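You operate a simulated robot arm through the tools that you are given. There is no shell and no other tool. Be economical: measure what you need, move in short steps, check, and stop when the job is done.

You are at the controls of a simulated robot arm. One attempt, no reset.

TASK
Tumble the crust off the green plug and set it on the white mat.
Fine: into the blue tub, lid shut before you wind the orange crank one full turn; leave the lid open and the other plug alone. Set down upright: what you pick out.
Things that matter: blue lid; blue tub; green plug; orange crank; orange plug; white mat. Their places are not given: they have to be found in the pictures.

The check looks at the end state, three seconds after you hand in, the way a careful person would. Anything else that was tipped, shoved, dropped, spilled or broken makes it a failure. A push-on lid holds only when it is set on centred and level and pressed home; a screw cap is set on level and turned clockwise until tight.

THE ROBOT
A 5-joint arm with a two-finger parallel gripper, fixed in place. Base frame: the origin is at the foot of the arm, x ahead of it, y to its left, z up; the work surface is at about z = 0. Lengths are in mm, angles in rad, forces in N, time in s.
With the tool pointing down near the work surface it reaches from about 260 to 680 mm from the base axis. Its first joint turns from -1.152 to 1.152 rad. The tool tilts only in the upright plane through the base axis and itself; it spins freely about its own axis. Payload 2.9 kg.
The tool frame sits at the grasp point between the pads (the TCP): z along the fingers, y along the line on which they close. The tips reach 30 mm beyond it. Largest opening 110 mm; finger width 20, thickness 10; the body of the gripper, 48 by 112 mm, starts 55 mm behind the TCP.
Orientation is that of the tool frame in the base frame, as a unit quaternion [w, x, y, z]. With the fingers straight down and closing along the base's y, the tool's x points along the base's -x, its y along +y and its z along -z.

THE INTERFACE
- The arm moves only by the tool move_arm. Its argument "commands" is a list of rows, each a list of 7 numbers: the gripper command, from -1 (fully open) to 1 (shut), values between in proportion, then the shift along the tool's x, y, z in mm, then the turn, a rotation vector about the tool's x, y, z in rad. In form: [[gripper, x, y, z, ax, ay, az], ...]. A call has 1 to 12 rows; each row shifts and turns the commanded pose from where the row before left it, along the tool's axes as they then stand. Rows are played at 5 a second. More than 50 mm and 0.15 rad between two rows, or a gripper value outside its range, and nothing of the call is played. A pose out of reach is approached as far as the arm can. The call stops where the force on the tool passes 80 N (or 10 N more than at its start, if that is more) or the arm is blocked; 0.2 s more then pass. The fingers move at their own pace (about 108 mm/s each) and stop on an object; they squeeze with about 20 N. The grip force told is the motor's: it shows also when the fingers shut on nothing. Time passes only in rows, and 0.2 s behind the last, so rows that do not move let the fingers close. The reply holds the time, the measured pose of the TCP, the force on the tool along the base axes, the opening and the grip force, in the units named above and with some noise, with the torque about the TCP (base axes, N m) and any sound that the robot's microphone picked up.
- Cameras (640 x 400 px; columns grow to the right, rows downward): "scene" is fixed at [28.5, -451.1, 607.9]; the picture's right is [0.85, -0.53, 0.00], its down [-0.31, -0.50, -0.81] and it looks along [0.43, 0.69, -0.59] (base axes); focal length 320 px, centre (320, 200). "wrist" rides on the gripper at [72, 17, -103] in the tool frame; the picture's right is [-0.23, 0.97, 0.00], its down [-0.76, -0.18, -0.62] and it looks along [-0.61, -0.14, 0.78] (tool axes); focal length 222 px, centre (320, 200).
- get_image(camera): a new picture of that camera. The clock stands still meanwhile.
- measure_at(camera, pixels): for up to 12 pixels [column, row] of the newest picture of that camera ("zoom" is the newest enlarged one), the place [x, y, z] in the base frame of the surface seen there, good to about 3 mm, but the place of the scene camera against the robot may be out by one fixed shift of up to 12 mm in any direction. The clock stands still meanwhile.
- enlarge(camera, box): a new picture of the part [left, top, right, bottom] of that camera's present view, enlarged. The clock stands still meanwhile.
- sign_off(): hands the job in; it is judged then, once.

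Go step by step. Measure first, check grasps and placings, and put right what went wrong. The budget is 80 turns and 34 pictures, counting those below and the enlarged ones. Unless the task says otherwise, let go and move clear before handing in, and close with one line.

The tools are called as a command line: name --pt "numbers of a row" for each row, then --argument value for the rest, lists and objects as JSON in quotes. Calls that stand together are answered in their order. move_arm: Moves the arm, as the interface text tells. Its arguments: {"type":"object","properties":{"commands":{"type":"array"}},"required":["commands"]} The other tools are called the same way: get_image (camera) takes a picture; measure_at (camera, pixels) gives the place of the surface under pixels of a picture; enlarge (camera, box) takes an enlarged picture of a part of a camera's view; sign_off () hands the job in.

At the start:

```text
time: 0.0
ee_pos: [325.5, -160.1, 415.3]
ee_rot: [0.001, 0.0, 1.0, 0.0]
wrist_force: [-0.6, -0.5, -0.8]
moment: [0.0, -0.03, -0.04]
width: 109.8
grasp_force: 0.1
```

scene: 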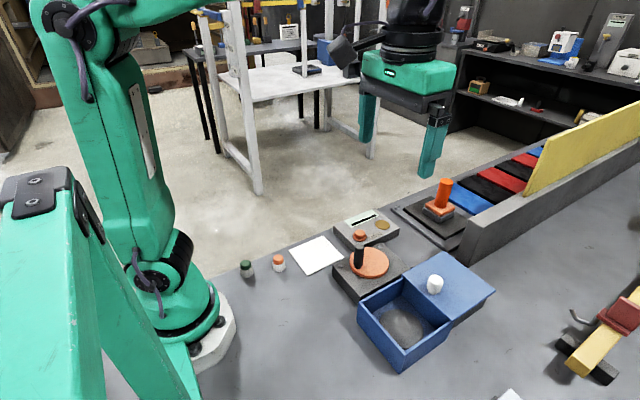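
wrist: 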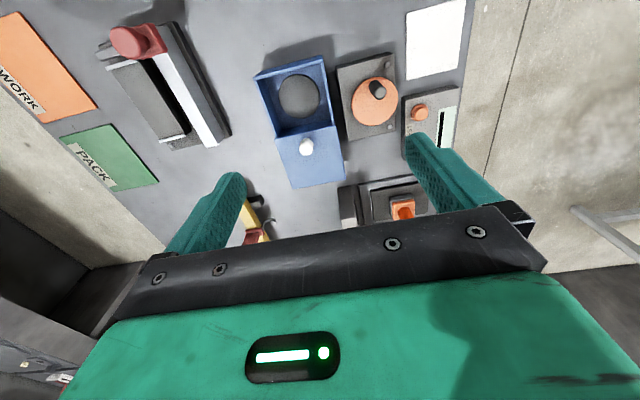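

The scene shows two small plugs near (247,268) and (279,262), the white mat at (316,255), the crank disc at (369,262) and the blue tub at (405,325) with its lid slid or hinged open to the right. I'll take closer looks.

enlarge --camera "scene" --box '[220, 220, 380, 320]'

enlarge --camera "scene" --box '[340, 200, 520, 380]'

measure_at --camera "scene" --pixels '[[247, 263], [248, 276], [279, 258], [316, 255], [370, 262], [359, 250], [404, 325], [435, 284], [470, 270], [400, 370], [357, 308], [451, 322]]'

measure_at --camera "wrist" --pixels '[[298, 95], [306, 147], [375, 102], [378, 88], [435, 40], [255, 76], [327, 56], [290, 188], [346, 178], [275, 137], [337, 125], [316, 160]]'

```text
4.00 times, centred on (300, 270) of scene
```

zoom: 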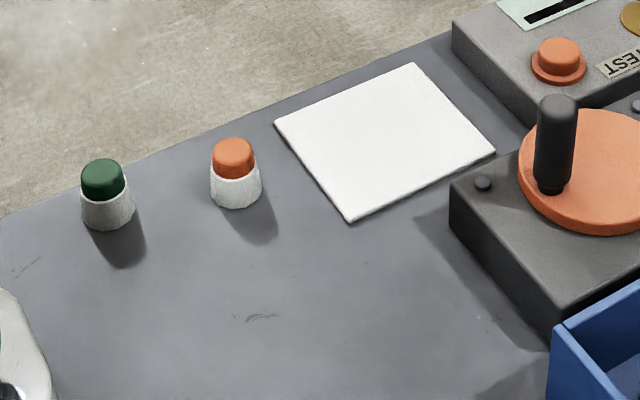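

```text
2.22 times, centred on (430, 290) of scene
```

zoom: 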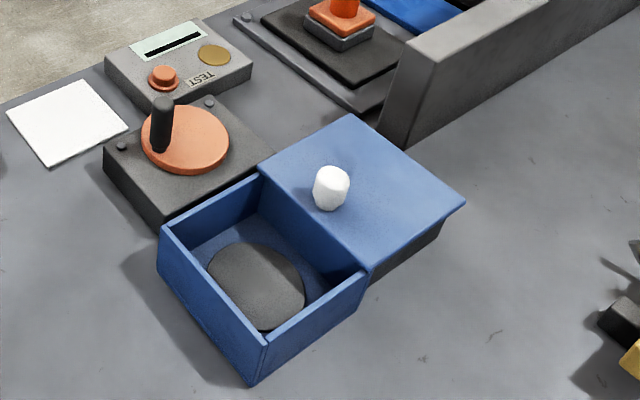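

```text
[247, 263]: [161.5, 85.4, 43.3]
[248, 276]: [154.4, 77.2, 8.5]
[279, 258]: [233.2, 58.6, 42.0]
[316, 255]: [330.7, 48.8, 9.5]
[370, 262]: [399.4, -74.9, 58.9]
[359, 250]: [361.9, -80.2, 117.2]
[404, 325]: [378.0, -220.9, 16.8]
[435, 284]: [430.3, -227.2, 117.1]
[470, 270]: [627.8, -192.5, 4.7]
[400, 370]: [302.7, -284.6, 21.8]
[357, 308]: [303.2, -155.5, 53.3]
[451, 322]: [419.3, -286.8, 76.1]
```

```text
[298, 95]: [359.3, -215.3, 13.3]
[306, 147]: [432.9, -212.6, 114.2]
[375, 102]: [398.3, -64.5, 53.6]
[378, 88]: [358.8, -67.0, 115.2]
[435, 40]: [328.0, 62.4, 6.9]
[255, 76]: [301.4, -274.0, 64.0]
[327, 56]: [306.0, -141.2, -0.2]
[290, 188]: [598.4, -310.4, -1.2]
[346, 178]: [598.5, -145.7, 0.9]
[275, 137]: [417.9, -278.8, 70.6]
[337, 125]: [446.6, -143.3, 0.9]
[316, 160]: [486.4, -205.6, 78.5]
```

Comparing the two cameras on the lid knob and crank handle shows the scene camera reads about 12 mm low in y and 3 mm high in z. That puts the green plug near (161, 97), inside the straight-down reach, so I'll have to grip it with the tool tilted inward. I'm moving above that area for a wrist view.

move_arm --pt "-1 9.7 45 9.3 0 0 0" --pt "-1 9.7 45 9.3 0 0 0" --pt "-1 9.7 45 9.3 0 0 0" --pt "-1 9.7 45 9.3 0 0 0" --pt "-1 9.7 45 9.3 0 0 0" --pt "-1 9.7 45 9.3 0 0 0" --pt "-1 9.7 45 9.3 0 0 0" --pt "-1 0 0 0 0 0 -0.135" --pt "-1 0 0 0 0 0 -0.135" --pt "-1 0 0 0 0 0 -0.135" --pt "-1 0 0 0 0 0 -0.135"

move_arm --pt "0 0 0 0 0 0.135 0" --pt "0 0 0 0 0 0.135 0" --pt "0 0 0 0 0 0.135 0" --pt "0 0 0 0 0 0 0"

get_image --camera "wrist"

```text
time: 2.4
ee_pos: [256.8, 155.6, 351.9]
ee_rot: [0.0, -0.267, 0.964, 0.0]
wrist_force: [0.6, -0.1, -0.7]
moment: [-0.01, 0.01, 0.0]
width: 110.1
grasp_force: 0.0
```

```text
time: 3.4
ee_pos: [258.1, 155.9, 350.7]
ee_rot: [-0.195, -0.261, 0.944, -0.054]
wrist_force: [-0.3, -0.8, 0.2]
moment: [-0.02, -0.03, -0.02]
width: 54.8
grasp_force: 0.1
```

```text
29 pictures are left
```

wrist: 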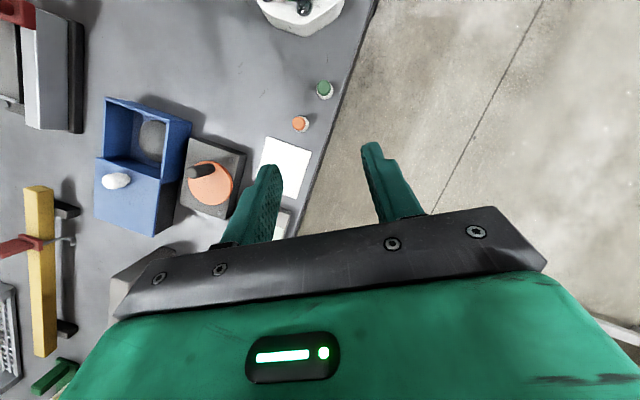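

The wrist view shows the green plug at (324,89), the orange plug at (300,124) and the mat at (286,168). I'm enlarging and measuring.

enlarge --camera "wrist" --box '[240, 60, 368, 140]'

measure_at --camera "wrist" --pixels '[[324, 88], [321, 90], [328, 88], [299, 124], [303, 124], [266, 136], [312, 151], [302, 199], [257, 190], [286, 168], [318, 100], [340, 89]]'

```text
5.00 times, centred on (304, 100) of wrist
```

zoom: 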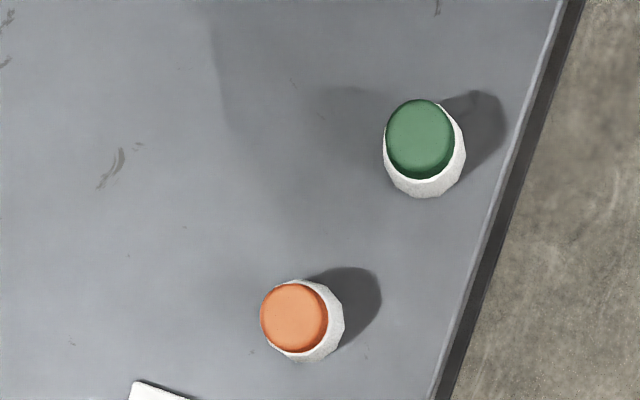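

```text
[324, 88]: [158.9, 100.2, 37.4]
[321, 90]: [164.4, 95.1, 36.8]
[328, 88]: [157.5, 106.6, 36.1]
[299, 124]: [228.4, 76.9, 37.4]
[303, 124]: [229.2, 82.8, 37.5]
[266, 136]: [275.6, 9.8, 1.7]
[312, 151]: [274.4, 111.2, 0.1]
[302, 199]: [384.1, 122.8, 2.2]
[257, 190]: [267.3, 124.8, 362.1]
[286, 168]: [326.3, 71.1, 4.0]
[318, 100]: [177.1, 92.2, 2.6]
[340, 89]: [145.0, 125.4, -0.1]
```

The green plug is centred at about (159, 100), 37 mm tall and about 30 mm across. I'm tilting to about 0.6 rad and moving to a pre-grasp point 90 mm back along the tool axis.

move_arm --pt "0 0 0 0 0 0.1 0" --pt "0 0 0 0 0 0.095 0" --pt "0 0 0 0 0.011 0 -0.017" --pt "0 -15.3 0.9 38.6 0 0 0" --pt "0 -15.3 0.9 38.6 0 0 0" --pt "0 -15.3 0.9 38.6 0 0 0" --pt "0 -15.3 0.9 38.6 0 0 0" --pt "0 -15.3 0.9 38.6 0 0 0" --pt "0 -15.3 0.9 38.6 0 0 0" --pt "0 0 0 0 0 0 0"

get_image --camera "wrist"

```text
time: 5.6
ee_pos: [204.5, 131.2, 109.5]
ee_rot: [-0.284, -0.265, 0.918, -0.085]
wrist_force: [0.9, 0.1, 0.7]
moment: [0.01, -0.02, 0.02]
width: 55.0
grasp_force: 0.1
```

```text
27 pictures are left
```

wrist: 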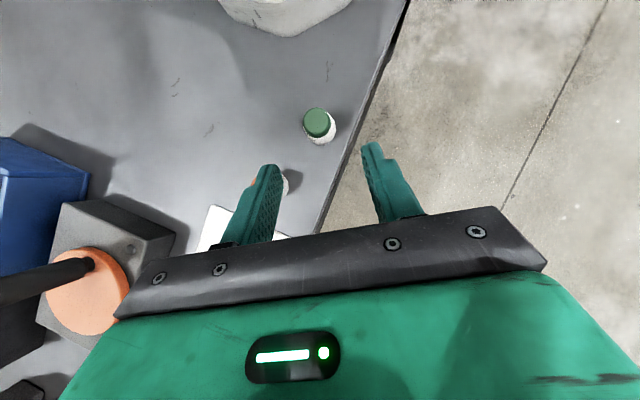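

The pose was reached, with the green plug at (317,122) between the fingers. I'm re-measuring it before descending.

measure_at --camera "wrist" --pixels '[[317, 121], [308, 122], [327, 121], [317, 110], [318, 134], [286, 181]]'

```text
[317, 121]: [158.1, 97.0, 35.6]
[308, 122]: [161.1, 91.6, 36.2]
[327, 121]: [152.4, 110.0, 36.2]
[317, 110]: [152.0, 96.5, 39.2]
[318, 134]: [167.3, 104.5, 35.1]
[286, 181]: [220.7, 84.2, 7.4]
```

The plug centre is confirmed at about (158.5, 99.5). I'm descending along the tool axis.

move_arm --pt "0 -0.7 -0.8 30 0 0 0" --pt "0 -0.7 -0.8 30 0 0 0" --pt "0 -0.6 -0.8 29 0 0 0" --pt "0 0 0 0 0 0 0"

get_image --camera "wrist"

```text
time: 6.6
ee_pos: [168.4, 103.0, 34.8]
ee_rot: [-0.284, -0.263, 0.919, -0.078]
wrist_force: [-0.6, 0.3, 0.1]
moment: [0.0, 0.02, 0.02]
width: 55.3
grasp_force: 0.1
```

```text
26 pictures are left
```

wrist: 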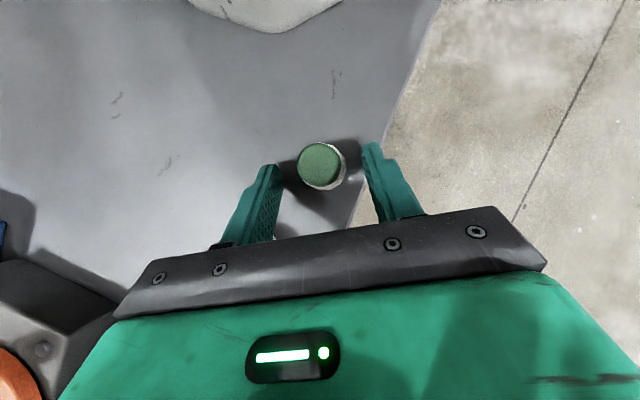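

The plug at (320,163) sits between the fingertips. Closing now.

move_arm --pt "0.3 0 0 0 0 0 0" --pt "0.6 0 0 0 0 0 0" --pt "1 0 0 0 0 0 0" --pt "1 0 0 0 0 0 0"

move_arm --pt "1 11.3 0 -16.5 0 0 0" --pt "1 22.6 0 -33 0 0 0" --pt "1 22.6 0 -33 0 0 0" --pt "1 0 0 0 0 0 0"

get_image --camera "wrist"

```text
time: 7.6
ee_pos: [169.3, 104.2, 33.6]
ee_rot: [-0.284, -0.263, 0.919, -0.079]
wrist_force: [-0.2, -0.7, 0.1]
moment: [0.02, -0.02, 0.01]
width: 27.0
grasp_force: 20.0
```

```text
time: 8.6
ee_pos: [168.7, 104.3, 132.0]
ee_rot: [-0.284, -0.264, 0.918, -0.082]
wrist_force: [0.6, 0.0, 0.3]
moment: [-0.01, -0.01, -0.01]
width: 0.0
grasp_force: 20.0
```

```text
25 pictures are left
```

wrist: 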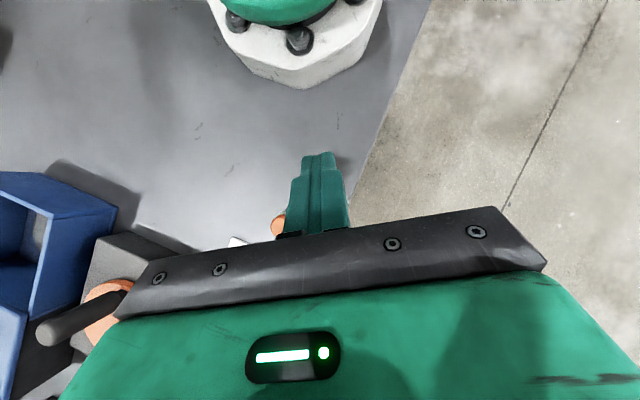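

The fingers closed to 0, so the plug slipped out. I'm checking where it is with the scene camera.

enlarge --camera "scene" --box '[200, 200, 360, 300]'

```text
4.00 times, centred on (280, 250) of scene
```

zoom: 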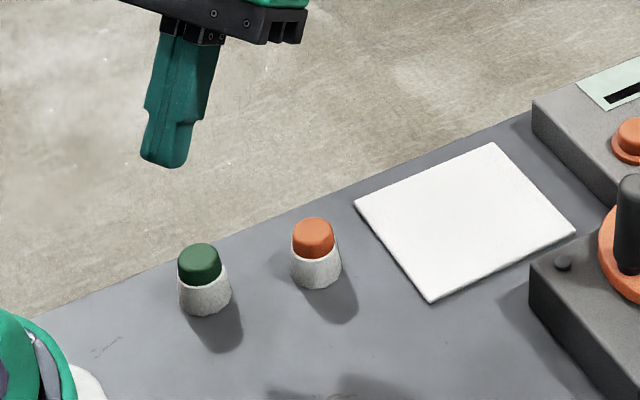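

The plug is still upright and only slightly displaced. Its crust tapers wider toward the base, so the pads slid up off it. I'll grip the straighter green cap instead, opening first and re-measuring.

measure_at --camera "zoom" --pixels '[[199, 252], [199, 265], [199, 282], [203, 290], [204, 312], [315, 230], [181, 268], [220, 268], [180, 300], [231, 298]]'

move_arm --pt "0 0 0 0 0 0 0" --pt "0 0 0 0 0 0 0"

enlarge --camera "wrist" --box '[256, 100, 384, 180]'

```text
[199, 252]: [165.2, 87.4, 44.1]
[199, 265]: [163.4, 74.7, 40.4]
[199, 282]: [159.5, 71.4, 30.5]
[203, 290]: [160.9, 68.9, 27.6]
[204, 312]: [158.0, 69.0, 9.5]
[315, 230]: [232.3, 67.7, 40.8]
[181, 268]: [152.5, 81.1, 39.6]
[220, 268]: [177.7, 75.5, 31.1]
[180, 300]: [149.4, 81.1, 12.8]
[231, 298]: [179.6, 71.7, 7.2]
```

```text
time: 9.2
ee_pos: [169.1, 105.2, 131.1]
ee_rot: [-0.284, -0.264, 0.918, -0.082]
wrist_force: [0.1, -0.6, -1.0]
moment: [0.01, -0.01, -0.02]
width: 55.0
grasp_force: 0.0
```

```text
5.00 times, centred on (320, 140) of wrist
```

zoom: 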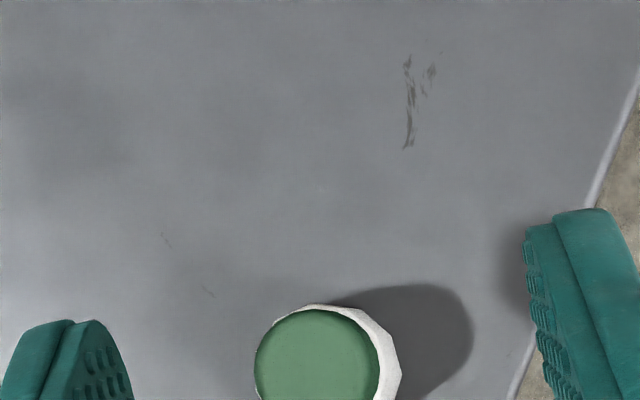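

get_image --camera "wrist"

measure_at --camera "wrist" --pixels '[[319, 174], [309, 174], [329, 174], [319, 163], [319, 184], [335, 174]]'

```text
22 pictures are left
```

wrist: 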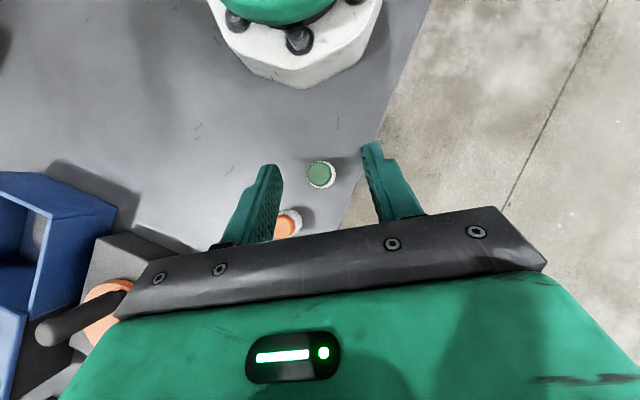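

```text
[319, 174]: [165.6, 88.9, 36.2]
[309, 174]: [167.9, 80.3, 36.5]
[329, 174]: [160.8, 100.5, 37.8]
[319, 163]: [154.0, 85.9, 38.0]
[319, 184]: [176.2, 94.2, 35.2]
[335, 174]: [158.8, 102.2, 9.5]
```

The plug is now centred at about (165, 90.5), and the cap is about 23 mm across at z 26–37. I'm aligning with it and testing whether a smaller tilt is reachable here.

move_arm --pt "0 0 0 0 -0.034 0 0.0495" --pt "0 0 -10.9 0 0 0 0" --pt "0 0 0 0 0 -0.1 0" --pt "0 0 0 0 0 -0.1 0" --pt "0 0 0 0 0 -0.1 0" --pt "0 0 0 0 0 0 0"

```text
time: 10.6
ee_pos: [172.6, 94.1, 133.4]
ee_rot: [-0.144, -0.244, 0.958, -0.036]
wrist_force: [-0.2, 0.2, -0.1]
moment: [0.01, 0.0, 0.03]
width: 54.9
grasp_force: 0.0
```

A tilt of 0.3 rad is reachable. I'm descending so the fingertips sit at about z 27 beside the green cap.

move_arm --pt "0 -7.3 0.2 25.1 0 0 0" --pt "0 -7.3 0.2 25.1 0 0 0" --pt "0 -7.3 0.1 25.1 0 0 0" --pt "0 0 0 0 0 0 0"

get_image --camera "wrist"

measure_at --camera "wrist" --pixels '[[320, 150], [310, 150], [330, 150], [320, 160], [320, 140]]'

```text
time: 11.6
ee_pos: [172.0, 94.5, 54.4]
ee_rot: [-0.144, -0.244, 0.958, -0.037]
wrist_force: [0.8, 0.0, 0.0]
moment: [0.0, 0.0, -0.01]
width: 55.2
grasp_force: 0.2
```

```text
21 pictures are left
```

wrist: 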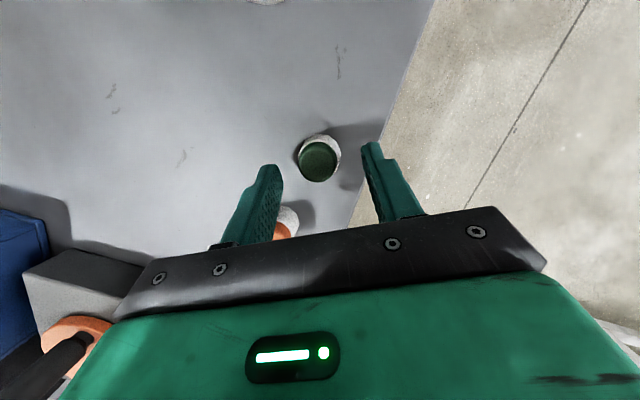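

```text
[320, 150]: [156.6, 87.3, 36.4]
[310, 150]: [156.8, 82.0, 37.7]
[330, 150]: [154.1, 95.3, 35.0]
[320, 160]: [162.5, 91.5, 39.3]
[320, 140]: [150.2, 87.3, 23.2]
```

The cap is at (318,161), aligned with the fingers. I'm closing and checking the width before lifting.

move_arm --pt "0.3 0 0 0 0 0 0" --pt "0.6 0 0 0 0 0 0" --pt "1 0 0 0 0 0 0" --pt "1 0 0 0 0 0 0"

move_arm --pt "1 1.5 0 -4.8 0 0 0" --pt "1 1.5 0 -4.8 0 0 0" --pt "1 0 0 0 0 0 0"

```text
time: 12.6
ee_pos: [171.3, 94.0, 53.5]
ee_rot: [-0.144, -0.244, 0.958, -0.038]
wrist_force: [0.5, -0.9, 2.1]
moment: [0.04, 0.04, -0.03]
width: 23.7
grasp_force: 20.0
```

```text
time: 13.4
ee_pos: [172.0, 94.0, 65.9]
ee_rot: [-0.145, -0.245, 0.958, -0.036]
wrist_force: [0.6, -0.4, -0.8]
moment: [0.01, 0.02, -0.03]
width: 23.8
grasp_force: 20.3
```

Width is holding at 23.8 after 12 mm of lift. I'm lifting further and looking.

move_arm --pt "1 9 0 -28.5 0 0 0" --pt "1 13 0 -41.5 0 0 0" --pt "1 13 0 -41.5 0 0 0" --pt "1 8 0 -27 0 0 0" --pt "1 0 0 0 0 0 0"

get_image --camera "wrist"

```text
time: 14.6
ee_pos: [167.8, 94.3, 212.3]
ee_rot: [-0.144, -0.245, 0.958, -0.039]
wrist_force: [0.2, -0.9, -0.4]
moment: [-0.03, -0.02, -0.03]
width: 23.7
grasp_force: 19.8
```

```text
20 pictures are left
```

wrist: 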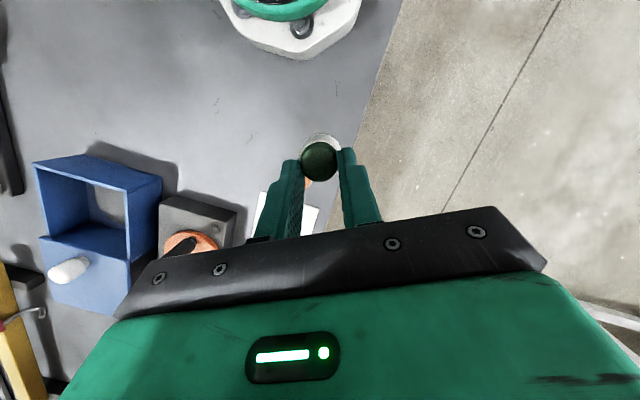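

The plug is held between the fingertips at (319,160). I'm carrying it at height: swinging about the base axis, then extending over the tub, keeping the same tilt.

move_arm --pt "1 2.1 -28.8 0.65 -0.0443 0 0.1433" --pt "1 2.1 -28.8 0.65 -0.0443 0 0.1433" --pt "1 2.1 -28.8 0.65 -0.0443 0 0.1433" --pt "1 2.1 -28.8 0.65 -0.0443 0 0.1433" --pt "1 2.1 -28.8 0.65 -0.0443 0 0.1433" --pt "1 2.1 -28.8 0.65 -0.0443 0 0.1433" --pt "1 2.1 -28.8 0.65 -0.0443 0 0.1433" --pt "1 0 0 0 0 0 0"

move_arm --pt "1 -30 0 -9.3 0 0 0" --pt "1 -40 0 -12.4 0 0 0" --pt "1 -40 0 -12.4 0 0 0" --pt "1 -40 0 -12.4 0 0 0" --pt "1 -40 0 -12.4 0 0 0" --pt "1 -26 0 -8 0 0 0" --pt "1 0 0 0 0 0 0"

get_image --camera "wrist"

```text
time: 16.4
ee_pos: [163.3, -101.1, 211.5]
ee_rot: [-0.143, 0.27, 0.951, 0.042]
wrist_force: [0.1, -0.3, 0.2]
moment: [-0.02, 0.0, -0.01]
width: 24.0
grasp_force: 19.8
```

```text
time: 18.0
ee_pos: [358.3, -217.2, 211.9]
ee_rot: [-0.144, 0.269, 0.952, 0.04]
wrist_force: [0.1, -0.7, -0.4]
moment: [0.0, -0.03, 0.03]
width: 23.5
grasp_force: 20.0
```

```text
19 pictures are left
```

wrist: 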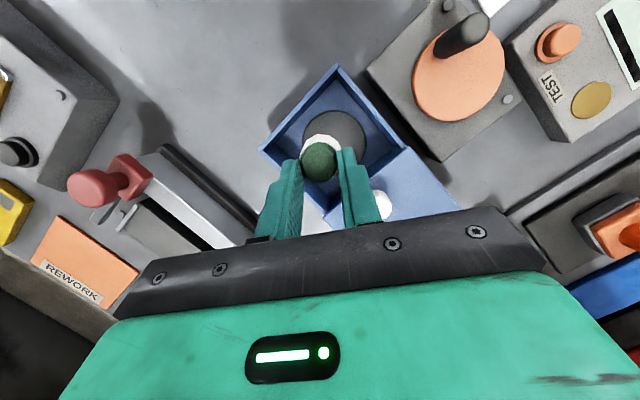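

The plug is over the tub. I'm measuring the tub walls, floor and lid before lowering.

measure_at --camera "wrist" --pixels '[[337, 67], [408, 146], [263, 150], [345, 120], [325, 112], [385, 205], [458, 208], [338, 90], [420, 165], [400, 120], [283, 155], [350, 142]]'

```text
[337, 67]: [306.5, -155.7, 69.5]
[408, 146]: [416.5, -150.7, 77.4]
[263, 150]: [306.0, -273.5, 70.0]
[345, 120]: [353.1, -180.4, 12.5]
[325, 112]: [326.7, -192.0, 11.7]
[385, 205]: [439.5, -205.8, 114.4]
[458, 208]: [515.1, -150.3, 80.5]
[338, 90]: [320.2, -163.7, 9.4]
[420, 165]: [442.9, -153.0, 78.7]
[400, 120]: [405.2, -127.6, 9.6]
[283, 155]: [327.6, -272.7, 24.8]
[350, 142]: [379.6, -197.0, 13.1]
```

The plug is over roughly (351, -213) and the tub's inner floor is at z ≈ 12.5. I'm lowering by 143 mm to just above it.

move_arm --pt "1 -10.6 0 34.3 0 0 0" --pt "1 -10.6 0 34.3 0 0 0" --pt "1 -10.6 0 34.3 0 0 0" --pt "1 -7 0 22.5 0 0 0" --pt "1 -3.3 0 10.7 0 0 0" --pt "1 0 0 0 0 0 0"

get_image --camera "scene"

```text
time: 19.4
ee_pos: [359.1, -218.6, 66.4]
ee_rot: [-0.144, 0.268, 0.952, 0.039]
wrist_force: [-0.3, -0.6, -0.3]
moment: [0.01, -0.02, -0.05]
width: 23.8
grasp_force: 19.8
```

```text
18 pictures are left
```

scene: 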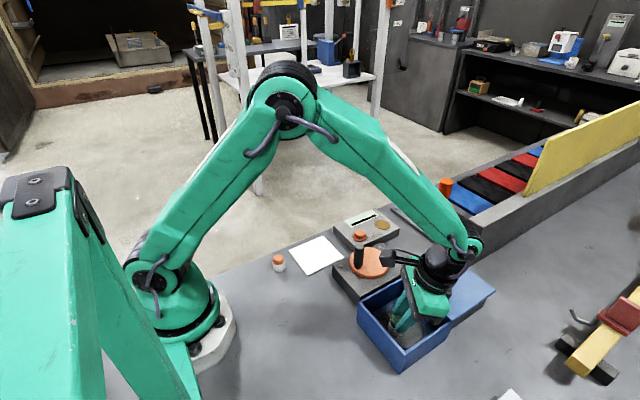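

The plug is just above the tub floor with no contact force. I'm opening partly and withdrawing straight up.

move_arm --pt "0.4 0 0 0 0 0 0" --pt "0.2 0 0 0 0 0 0" --pt "0.2 0 0 0 0 0 0" --pt "0.2 4.4 0 -14.3 0 0 0" --pt "0.2 10.6 0 -34.3 0 0 0" --pt "0.2 10.6 0 -34.3 0 0 0" --pt "0.2 10.6 0 -34.3 0 0 0" --pt "0.2 0 0 0 0 0 0"

get_image --camera "wrist"

```text
time: 21.2
ee_pos: [361.3, -217.9, 191.1]
ee_rot: [-0.144, 0.268, 0.952, 0.04]
wrist_force: [0.6, 0.2, 0.4]
moment: [-0.01, -0.03, -0.02]
width: 43.8
grasp_force: 0.1
```

```text
17 pictures are left
```

wrist: 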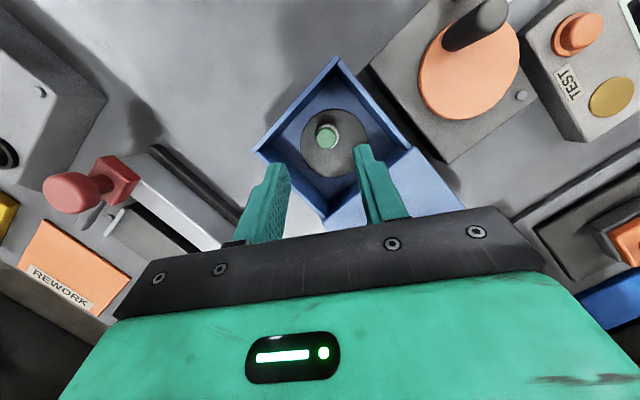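

The plug stands on the pad in the tub at (327,135). Next is the lid: I'm straightening the tool to vertical, aligning it with base axes and moving above the lid knob.

move_arm --pt "-0.2 0 0 0 0 -0.098 0" --pt "-0.2 0 0 0 0 -0.098 0" --pt "-0.2 0 0 0 0 -0.098 0" --pt "-0.2 0 0 0 0 0 -0.137" --pt "-0.2 0 0 0 0 0 -0.137" --pt "-0.2 0 0 0 0 0 -0.137" --pt "-0.2 0 0 0 0 0 -0.137" --pt "-0.2 -36 4 0 0 0 0" --pt "-0.2 -36 4 -10 0 0 0" --pt "-0.2 0 0 0 0 0 0"

get_image --camera "wrist"

```text
time: 23.4
ee_pos: [431.1, -210.3, 198.1]
ee_rot: [-0.004, 0.002, 1.0, 0.002]
wrist_force: [-0.5, -1.3, 0.7]
moment: [-0.01, -0.02, -0.04]
width: 66.0
grasp_force: 0.0
```

```text
16 pictures are left
```

wrist: 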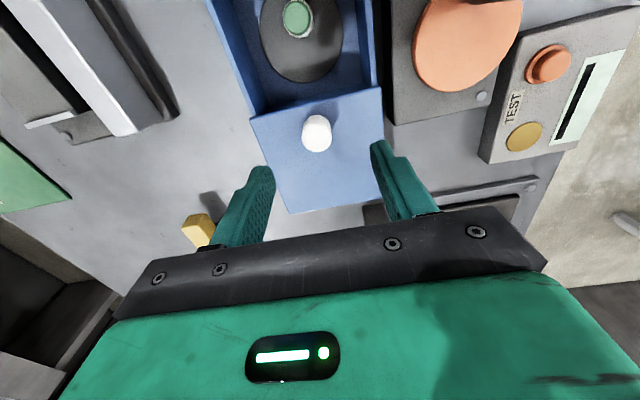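

measure_at --camera "wrist" --pixels '[[317, 130], [304, 132], [330, 132], [316, 117], [317, 148], [250, 120], [379, 88], [289, 211], [397, 195], [298, 20], [340, 160]]'

```text
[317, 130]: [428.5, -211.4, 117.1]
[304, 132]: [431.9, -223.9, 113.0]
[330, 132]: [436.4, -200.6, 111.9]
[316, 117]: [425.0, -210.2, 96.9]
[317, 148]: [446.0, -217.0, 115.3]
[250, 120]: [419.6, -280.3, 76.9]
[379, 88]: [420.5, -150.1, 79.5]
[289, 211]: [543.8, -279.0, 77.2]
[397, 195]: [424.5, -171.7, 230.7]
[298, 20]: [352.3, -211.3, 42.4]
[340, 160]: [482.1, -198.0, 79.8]
```

The lid knob is centred at about (437, -212) with its top at z ≈ 115, and the lid runs from x 420 to 543. I'm lowering around the knob and closing.

move_arm --pt "-0.2 -6 -1.7 30 0 0 0" --pt "-0.2 0 0 35 0 0 0" --pt "-0.2 0 0 19 0 0 0" --pt "0.3 0 0 0 0 0 0" --pt "1 0 0 0 0 0 0" --pt "1 0 0 0 0 0 0"

```text
time: 24.8
ee_pos: [436.7, -214.2, 114.4]
ee_rot: [-0.002, 0.002, 1.0, 0.001]
wrist_force: [-0.7, -25.4, -12.4]
moment: [-1.04, -0.33, -0.06]
width: 27.4
grasp_force: 44.8
```

The knob is gripped at 27 mm, but there is a sideways force of -25 N in y. I'm easing the tool toward -y.

move_arm --pt "1 0 -1.5 -1 0 0 0" --pt "1 0 -1.5 0 0 0 0" --pt "1 0 0 0 0 0 0"

```text
time: 25.6
ee_pos: [437.5, -215.1, 114.6]
ee_rot: [-0.005, 0.001, 1.0, 0.002]
wrist_force: [-0.1, -10.4, -21.3]
moment: [-0.98, -0.39, -0.08]
width: 27.2
grasp_force: 44.6
```

move_arm --pt "1 0 -1 1 0 0 0" --pt "1 0 0 1 0 0 0" --pt "1 0 0 0 0 0 0"

```text
time: 26.4
ee_pos: [436.3, -214.6, 116.5]
ee_rot: [-0.004, 0.0, 1.0, 0.002]
wrist_force: [-10.6, 20.0, 7.4]
moment: [-0.43, 1.17, -0.01]
width: 27.4
grasp_force: 44.6
```

The forces are modest, so I'm trying the slide toward the base (-x) in small steps.

move_arm --pt "1 3 0.5 0 0 0 0" --pt "1 5 0 0 0 0 0" --pt "1 6 0 0 0 0 0" --pt "1 6 0 0 0 0 0"

enlarge --camera "scene" --box '[340, 220, 500, 380]'

```text
time: 27.4
ee_pos: [417.4, -214.8, 116.1]
ee_rot: [-0.002, 0.0, 1.0, 0.002]
wrist_force: [2.8, 32.4, -2.4]
moment: [-0.47, -1.24, 0.09]
width: 27.5
grasp_force: 45.1
```

```text
2.50 times, centred on (420, 300) of scene
```

zoom: 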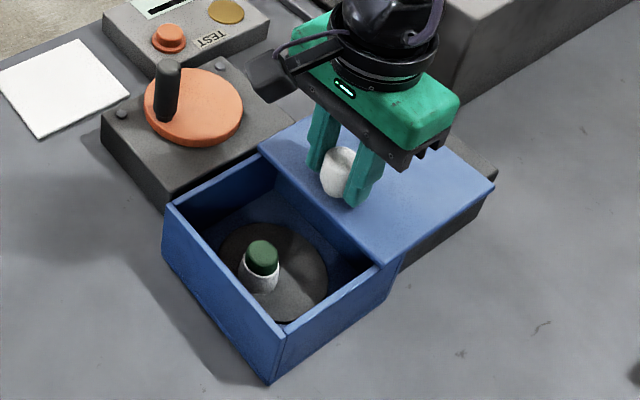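

The lid slides cleanly with the knob. I'm continuing about 90 mm with a small y correction.

move_arm --pt "1 5 2 0 0 0 0" --pt "1 10 0 0 0 0 0" --pt "1 12 0 0 0 0 0" --pt "1 12 0 0 0 0 0" --pt "1 12 0 0 0 0 0" --pt "1 12 0 0 0 0 0" --pt "1 12 0 0 0 0 0" --pt "1 10 0 0 0 0 0" --pt "1 5 0 0 0 0 0" --pt "1 0 0 0 0 0 0"

```text
time: 29.6
ee_pos: [325.7, -214.3, 116.2]
ee_rot: [-0.001, 0.002, 1.0, 0.0]
wrist_force: [2.3, -38.0, -39.3]
moment: [-0.93, -0.07, -0.03]
width: 27.5
grasp_force: 44.9
```

move_arm --pt "1 3 -1 0.5 0 0 0" --pt "1 3 0 0.5 0 0 0" --pt "1 3 0 0 0 0 0" --pt "1 0 0 0 0 0 0"

enlarge --camera "scene" --box '[340, 220, 500, 380]'

```text
time: 30.6
ee_pos: [318.3, -214.6, 115.0]
ee_rot: [-0.002, 0.001, 1.0, 0.0]
wrist_force: [2.3, -22.4, -12.2]
moment: [-0.96, -0.02, -0.05]
width: 27.3
grasp_force: 45.0
```

```text
2.50 times, centred on (420, 300) of scene
```

zoom: 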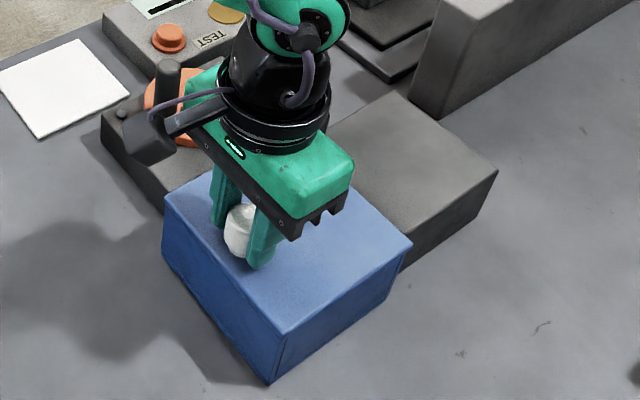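

The lid now covers the tub, with its front edge flush. I'm nudging to confirm the end stop.

move_arm --pt "1 2 0 0 0 0 0" --pt "1 2 0 0 0 0 0" --pt "1 0 0 0 0 0 0"

```text
time: 31.4
ee_pos: [317.1, -214.8, 115.0]
ee_rot: [0.002, -0.001, 1.0, -0.001]
wrist_force: [42.4, 4.9, -11.8]
moment: [0.75, -0.55, -0.02]
width: 27.7
grasp_force: 44.4
```

The lid is home: it stopped with +42 N in x. I'm relieving the push, releasing, rising and moving toward the crank.

move_arm --pt "1 -2.5 0 0 0 0 0" --pt "0.2 0 0 0 0 0 0" --pt "-0.2 0 0 0 0 0 0" --pt "-0.2 0 0 0 0 0 0" --pt "-0.2 0 0 -20 0 0 0" --pt "-0.2 0 0 -45 0 0 0" --pt "-0.2 0 0 -45 0 0 0" --pt "-0.2 -8 45 0 0 0 0" --pt "-0.2 -8 45 0 0 0 0" --pt "-0.2 -14 40 0 0 0 0" --pt "-0.2 0 0 0 0 0 0"

get_image --camera "wrist"

```text
time: 33.8
ee_pos: [347.8, -85.9, 221.4]
ee_rot: [-0.002, 0.001, 1.0, 0.001]
wrist_force: [0.0, -0.9, 0.4]
moment: [0.0, 0.0, 0.01]
width: 66.2
grasp_force: 0.0
```

```text
13 pictures are left
```

wrist: 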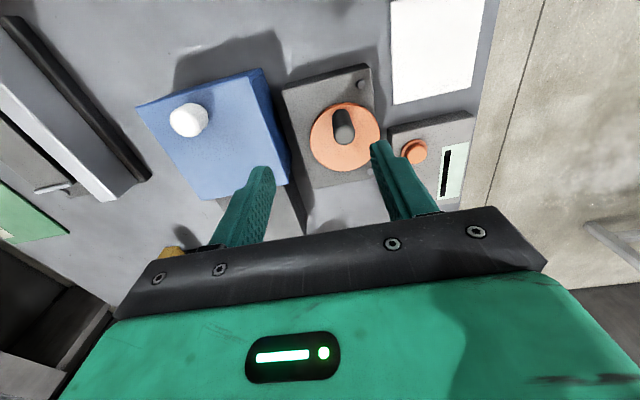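

enlarge --camera "wrist" --box '[280, 60, 408, 188]'

measure_at --camera "wrist" --pixels '[[341, 115], [334, 118], [350, 118], [342, 128], [312, 136], [379, 133], [346, 171], [332, 104], [356, 110], [347, 140], [188, 118], [222, 195]]'

```text
3.12 times, centred on (344, 124) of wrist
```

zoom: 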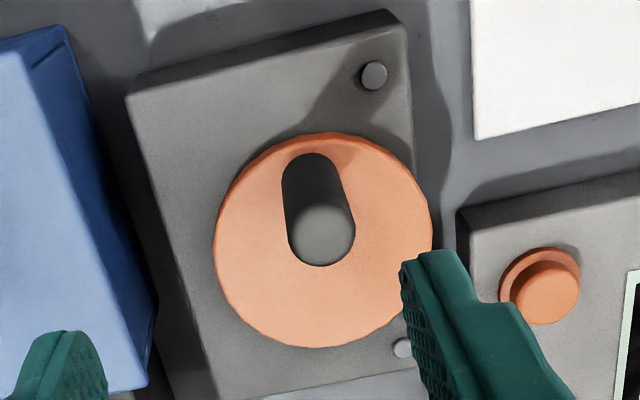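

```text
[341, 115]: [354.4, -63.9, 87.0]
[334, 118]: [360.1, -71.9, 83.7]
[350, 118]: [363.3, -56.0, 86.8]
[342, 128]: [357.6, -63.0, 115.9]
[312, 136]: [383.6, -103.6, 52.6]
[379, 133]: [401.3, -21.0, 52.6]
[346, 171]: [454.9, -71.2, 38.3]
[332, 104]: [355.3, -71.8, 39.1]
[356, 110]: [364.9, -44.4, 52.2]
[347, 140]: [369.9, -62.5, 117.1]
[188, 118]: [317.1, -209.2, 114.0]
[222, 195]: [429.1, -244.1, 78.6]
```

The handle top is near (363, -63, 117) with a diameter of about 20 mm. I'm measuring the disc edges to pin down its centre.

measure_at --camera "wrist" --pixels '[[346, 104], [345, 169], [311, 137], [379, 135], [345, 135], [345, 131], [338, 135], [352, 135], [325, 112], [370, 158], [368, 112], [322, 160]]'

```text
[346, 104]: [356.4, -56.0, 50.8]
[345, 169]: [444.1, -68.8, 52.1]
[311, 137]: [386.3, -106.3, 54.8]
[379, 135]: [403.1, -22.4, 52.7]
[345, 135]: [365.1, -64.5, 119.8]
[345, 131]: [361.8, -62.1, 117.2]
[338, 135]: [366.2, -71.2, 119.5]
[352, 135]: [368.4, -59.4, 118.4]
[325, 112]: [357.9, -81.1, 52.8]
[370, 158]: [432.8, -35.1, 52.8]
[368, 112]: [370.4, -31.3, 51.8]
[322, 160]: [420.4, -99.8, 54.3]
```

The disc centre is at about (396.5, -63) and the handle at (364, -63.5), giving a crank radius of about 32.5 mm. I'm lowering over the handle and gripping it with the closing direction tangential.

move_arm --pt "0 -8.1 11.2 0 0 0 0" --pt "0 -8.1 11.2 20 0 0 0" --pt "0 0 0 40 0 0 0" --pt "0 0 0 40 0 0 0" --pt "0 0 0 25 0 0 0" --pt "0.4 0 0 0 0 0 0" --pt "1 0 0 0 0 0 0" --pt "1 0 0 0 0 0 0" --pt "1 0 0 0 0 0 0"

```text
time: 35.8
ee_pos: [360.6, -62.3, 99.3]
ee_rot: [-0.003, 0.001, 1.0, 0.001]
wrist_force: [1.7, 0.4, -10.6]
moment: [-1.04, -0.43, 0.03]
width: 21.8
grasp_force: 45.1
```

The handle is gripped at 21.8 mm with small forces. I'm starting the clockwise winding and checking forces after the first few rows.

move_arm --pt "1 -0.36 4.84 0 0 0 0.1496" --pt "1 -0.36 4.84 0 0 0 0.1496" --pt "1 -0.36 4.84 0 0 0 0.1496" --pt "1 -0.36 4.84 0 0 0 0.1496"

```text
time: 36.8
ee_pos: [368.5, -42.5, 99.3]
ee_rot: [-0.006, 0.296, 0.955, -0.002]
wrist_force: [-8.5, 15.3, -19.7]
moment: [1.43, -0.59, 0.35]
width: 21.9
grasp_force: 45.0
```

The crank moves with the tool, at (368.5, -42.5) as expected with low force. Continuing.

move_arm --pt "1 -0.36 4.84 0 0 0 0.1496" --pt "1 -0.36 4.84 0 0 0 0.1496" --pt "1 -0.36 4.84 0 0 0 0.1496" --pt "1 -0.36 4.84 0 0 0 0.1496" --pt "1 -0.36 4.84 0 0 0 0.1496" --pt "1 -0.36 4.84 0 0 0 0.1496" --pt "1 -0.36 4.84 0 0 0 0.1496" --pt "1 -0.36 4.84 0 0 0 0.1496" --pt "1 -0.36 4.84 0 0 0 0.1496" --pt "1 -0.36 4.84 0 0 0 0.1496"

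get_image --camera "scene"

```text
time: 39.0
ee_pos: [413.4, -33.3, 100.1]
ee_rot: [0.0, 0.866, 0.5, 0.0]
wrist_force: [9.2, 39.9, -17.7]
moment: [-0.15, -0.94, -0.18]
width: 21.7
grasp_force: 44.8
```

```text
11 pictures are left
```

scene: 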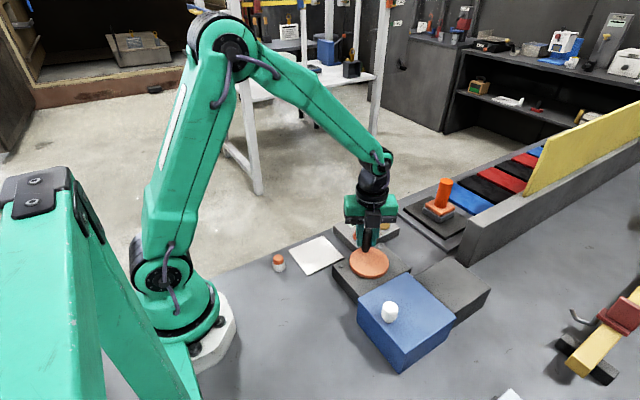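

The crank is a third of the way round. There is a moderate outward radial force, so I'm easing 1 mm outward and continuing.

move_arm --pt "1 0.64 4.84 0 0 0 0.1496" --pt "1 -0.36 4.84 0 0 0 0.1496" --pt "1 -0.36 4.84 0 0 0 0.1496" --pt "1 -0.36 4.84 0 0 0 0.1496" --pt "1 -0.36 4.84 0 0 0 0.1496" --pt "1 -0.36 4.84 0 0 0 0.1496" --pt "1 -0.36 4.84 0 0 0 0.1496" --pt "1 -0.36 4.84 0 0 0 0.1496" --pt "1 -0.36 4.84 0 0 0 0.1496" --pt "1 -0.36 4.84 0 0 0 0.1496"

```text
time: 40.9
ee_pos: [409.1, -99.9, 97.8]
ee_rot: [-0.004, 0.998, -0.057, -0.021]
wrist_force: [-3.8, 48.1, 10.7]
moment: [-1.16, -0.06, -0.26]
width: 21.4
grasp_force: 45.1
out of reach, approached as far as the arm can: row 8, 9
stopped in row 9: the force on the tool passed its limit at 120 N (the readings are from after the stop); the commanded pose is now the measured one
```

The force limit tripped and rows 8–9 were out of reach, so the wrist spin looks to be at its joint limit near 186°. I'm looking before doing anything more.

enlarge --camera "scene" --box '[320, 160, 480, 320]'

```text
2.50 times, centred on (400, 240) of scene
```

zoom: 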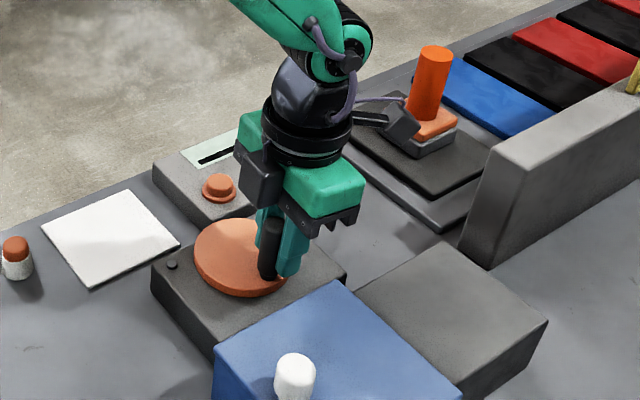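

The handle is still upright in the grip, at about 250° of the turn, in line with the TCP at (409, -100). I'll release, rise, spin the wrist back, re-measure and finish the rest.

move_arm --pt "0.2 0 0 0 0 0 0" --pt "0.2 0 0 0 0 0 0" --pt "0.2 0 0 -10 0 0.02 0" --pt "0.2 0 0 -25 0 0.022 0" --pt "0.2 0 0 -40 0 0 0" --pt "0.2 0 0 -40 0 0 0" --pt "0.2 0 0 0 0 0 -0.1484" --pt "0.2 0 0 0 0 0 -0.1484" --pt "0.2 0 0 0 0 0 -0.1484" --pt "0.2 0 0 0 0 0 -0.1484" --pt "0.2 0 0 0 0 0 -0.1484" --pt "0.2 0 0 0 0 0 -0.1484"

move_arm --pt "0.2 0 0 0 0 0 -0.1484" --pt "0.2 0 0 0 0 0 -0.1484" --pt "0.2 0 0 0 0 0 -0.1484" --pt "0.2 0 0 0 0 0 -0.1484" --pt "0.2 0 0 0 0 0 -0.1484" --pt "0.2 0 0 0 0 0 -0.1484" --pt "0.2 0 0 0 0 0 -0.1484" --pt "0.2 0 0 0 0 0 -0.1484" --pt "0.2 0 0 0 0 0 -0.1484" --pt "0.2 0 0 0 0 0 -0.1484" --pt "0.2 0 0 0 0 0 0"

get_image --camera "wrist"

```text
time: 43.5
ee_pos: [408.1, -104.6, 211.8]
ee_rot: [0.001, 0.927, 0.376, 0.001]
wrist_force: [0.4, 0.3, 0.0]
moment: [0.01, -0.02, 0.02]
width: 43.9
grasp_force: 0.1
```

```text
time: 45.9
ee_pos: [410.3, -104.3, 212.6]
ee_rot: [0.001, 0.429, 0.903, 0.0]
wrist_force: [-0.7, -0.2, -0.5]
moment: [-0.03, 0.01, -0.01]
width: 44.1
grasp_force: 0.1
```

```text
9 pictures are left
```

wrist: 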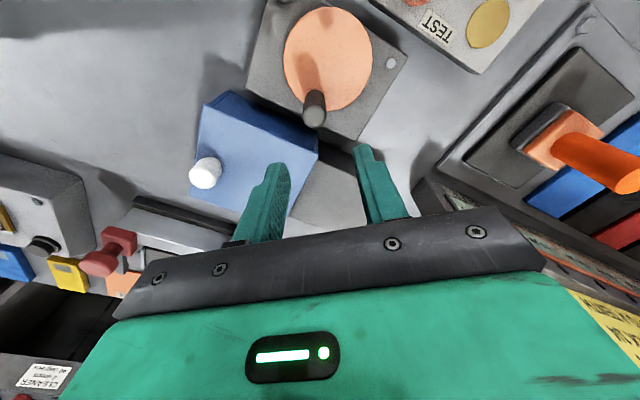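

The handle top is at (315,115). I'm measuring it and the disc edges again.

measure_at --camera "wrist" --pixels '[[315, 116], [315, 109], [305, 115], [325, 115], [314, 124], [312, 92], [285, 57], [371, 57], [325, 8], [345, 107], [296, 28], [362, 88]]'

```text
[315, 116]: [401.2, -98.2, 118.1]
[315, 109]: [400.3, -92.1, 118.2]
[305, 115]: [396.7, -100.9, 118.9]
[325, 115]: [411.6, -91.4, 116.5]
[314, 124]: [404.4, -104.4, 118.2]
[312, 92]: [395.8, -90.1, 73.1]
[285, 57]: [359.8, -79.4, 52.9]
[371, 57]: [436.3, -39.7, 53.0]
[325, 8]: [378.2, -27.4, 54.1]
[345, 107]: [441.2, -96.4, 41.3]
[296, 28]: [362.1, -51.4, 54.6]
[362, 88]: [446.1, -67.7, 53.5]
```

The handle is at about (402, -97), roughly 264° done and about 96° left. I'm regripping with the closing axis closer to tangential.

move_arm --pt "0.2 10.9 -1.8 0 0 0 0" --pt "0.2 0 0 0 0 0 0.14" --pt "0.2 0 0 0 0 0 0.14" --pt "0.2 0 0 40 0 0 0" --pt "0.2 0 0 40 0 0 0" --pt "0.2 0 0 34 0 0 0" --pt "1 0 0 0 0 0 0" --pt "1 0 0 0 0 0 0" --pt "1 0 0 0 0 0 0"

```text
time: 47.9
ee_pos: [400.3, -94.8, 99.6]
ee_rot: [0.001, 0.552, 0.834, -0.001]
wrist_force: [-0.8, -9.1, -2.7]
moment: [-0.17, 0.41, -0.04]
width: 21.5
grasp_force: 44.7
```

It's gripped again at 21.5 mm with low force. I'm continuing clockwise six rows.

move_arm --pt "1 1.77 -4.84 0 0 0 0.1496" --pt "1 1.77 -4.84 0 0 0 0.1496" --pt "1 1.77 -4.84 0 0 0 0.1496" --pt "1 1.77 -4.84 0 0 0 0.1496" --pt "1 1.77 -4.84 0 0 0 0.1496" --pt "1 1.77 -4.84 0 0 0 0.1496"

```text
time: 49.2
ee_pos: [375.2, -85.5, 99.7]
ee_rot: [0.002, 0.859, 0.512, 0.003]
wrist_force: [38.6, 27.9, -8.5]
moment: [1.04, 1.25, -0.06]
width: 21.6
grasp_force: 45.1
```

The crank tracks at about 316°, with a mild inward pull. I'm easing 2 mm inward and finishing the remaining 44°.

move_arm --pt "1 3.3 -4.1 0 0 0 0.1496" --pt "1 1.67 -4.56 0 0 0 0.1496" --pt "1 1.67 -4.56 0 0 0 0.1496" --pt "1 1.67 -4.56 0 0 0 0.1496" --pt "1 1.67 -4.56 0 0 0 0.1496" --pt "1 0.3 -1.0 0 0 0 0.03" --pt "1 0 0 0 0 0 0"

```text
time: 50.9
ee_pos: [365.6, -61.9, 98.8]
ee_rot: [0.001, 0.989, 0.146, 0.004]
wrist_force: [26.2, -13.2, -19.9]
moment: [1.42, -0.2, -0.3]
width: 21.3
grasp_force: 44.8
```

The TCP is back at the handle's starting place, (365.6, -61.9), so the full turn is done. I'm releasing, rising and spinning the wrist back to heading 0.

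move_arm --pt "0.2 0 0 0 0 0 0" --pt "0.2 0 0 0 0 0 0" --pt "0.2 0 0 -10 0 0 0" --pt "0.2 0 0 -30 0 0 0" --pt "0.2 0 0 -40 0 0 0" --pt "0.2 0 0 -40 0 0 0" --pt "0.2 0 0 0 0 0 -0.1424" --pt "0.2 0 0 0 0 0 -0.1424" --pt "0.2 0 0 0 0 0 -0.1424" --pt "0.2 0 0 0 0 0 -0.1424" --pt "0.2 0 0 0 0 0 -0.1424" --pt "0.2 0 0 0 0 0 -0.1424"

move_arm --pt "0.2 0 0 0 0 0 -0.1424" --pt "0.2 0 0 0 0 0 -0.1424" --pt "0.2 0 0 0 0 0 -0.1424" --pt "0.2 0 0 0 0 0 -0.1424" --pt "0.2 0 0 0 0 0 -0.1424" --pt "0.2 0 0 0 0 0 -0.1424" --pt "0.2 0 0 0 0 0 -0.1424" --pt "0.2 0 0 0 0 0 -0.1424" --pt "0.2 0 0 0 0 0 -0.1424" --pt "0.2 0 0 0 0 0 -0.1424"

move_arm --pt "-0.2 0 0 0 0 0 -0.1424" --pt "-0.2 0 0 0 0 0 -0.1424" --pt "-0.2 0 0 0 0 0 -0.1424" --pt "-0.2 0 0 0 0 0 -0.1424" --pt "-0.2 23 -45 0 0 0 0" --pt "-0.2 23 -45 0 0 0 0" --pt "-0.2 0 -45 0 0 0 0" --pt "-0.2 0 0 0 0 0 0"

get_image --camera "wrist"

```text
time: 53.5
ee_pos: [363.9, -63.3, 218.8]
ee_rot: [0.0, 0.838, 0.546, 0.0]
wrist_force: [-0.1, 0.3, 0.4]
moment: [-0.01, -0.02, 0.02]
width: 44.1
grasp_force: 0.1
```

```text
time: 55.6
ee_pos: [364.1, -63.3, 217.7]
ee_rot: [0.001, 0.278, 0.961, 0.001]
wrist_force: [-0.2, -0.8, -0.3]
moment: [0.01, 0.0, -0.01]
width: 44.0
grasp_force: 0.1
```

```text
refused: row 5 steps farther than a row can; nothing moved
```

```text
8 pictures are left
```

wrist: 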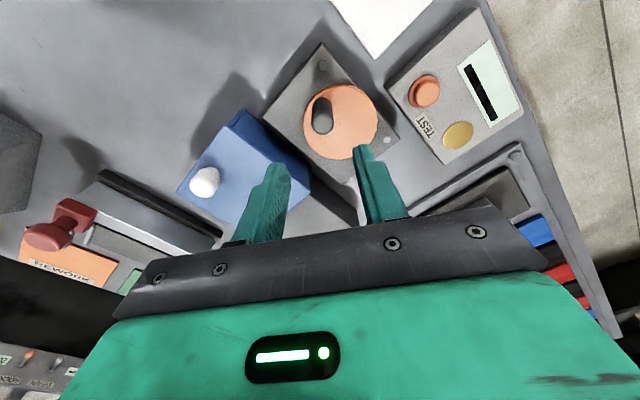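

The last call was refused because a row stepped too far. I'll use this view to check the crank handle at (323,123) and the lid knob at (203,181).

measure_at --camera "wrist" --pixels '[[323, 123], [314, 122], [333, 122], [323, 131], [323, 115], [305, 127], [378, 119], [203, 181], [351, 86]]'

move_arm --pt "-0.2 0 0 0 0 0 -0.1424" --pt "-0.2 0 0 0 0 0 -0.1424" --pt "-0.2 0 0 0 0 0 -0.1424" --pt "-0.2 0 0 0 0 0 -0.1424" --pt "-0.2 14 -45 0 0 0 0" --pt "-0.2 14 -45 0 0 0 0" --pt "-0.2 14 -45 0 0 0 0" --pt "-0.2 3.5 -13 0 0 0 0" --pt "-0.2 0 0 0 0 0 0"

```text
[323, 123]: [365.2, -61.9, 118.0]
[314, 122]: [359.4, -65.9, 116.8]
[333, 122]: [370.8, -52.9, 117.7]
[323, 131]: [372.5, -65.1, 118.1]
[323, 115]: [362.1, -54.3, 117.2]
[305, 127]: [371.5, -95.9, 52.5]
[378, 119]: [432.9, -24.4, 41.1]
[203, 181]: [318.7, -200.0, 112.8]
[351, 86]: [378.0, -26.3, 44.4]
```

```text
time: 57.6
ee_pos: [318.5, -210.1, 219.0]
ee_rot: [0.0, -0.003, 1.0, 0.0]
wrist_force: [-0.4, 0.4, 0.6]
moment: [-0.03, 0.0, -0.01]
width: 66.2
grasp_force: 0.0
```

The handle is back at its start and about 5° past one full turn. Now I'm gripping the lid knob again at about (318, -214).

move_arm --pt "-0.2 0 -3.7 30 0 0 0" --pt "-0.2 0 0 45 0 0 0" --pt "-0.2 0 0 28 0 0 0" --pt "0.3 0 0 0 0 0 0" --pt "1 0 0 0 0 0 0" --pt "1 0 0 0 0 0 0"

move_arm --pt "1 -3 0 0 0 0 0" --pt "1 -5 0 0 0 0 0" --pt "1 -6 0 0 0 0 0" --pt "1 -6 0 0 0 0 0"

```text
time: 59.0
ee_pos: [317.7, -214.7, 113.0]
ee_rot: [0.002, 0.0, 1.0, -0.002]
wrist_force: [-1.0, -54.8, -25.8]
moment: [0.3, 0.32, -0.22]
width: 27.4
grasp_force: 44.5
```

```text
time: 60.0
ee_pos: [336.6, -216.3, 113.9]
ee_rot: [0.0, 0.001, 1.0, -0.001]
wrist_force: [-3.2, -50.5, -44.1]
moment: [0.49, 0.07, -0.14]
width: 27.4
grasp_force: 45.2
```

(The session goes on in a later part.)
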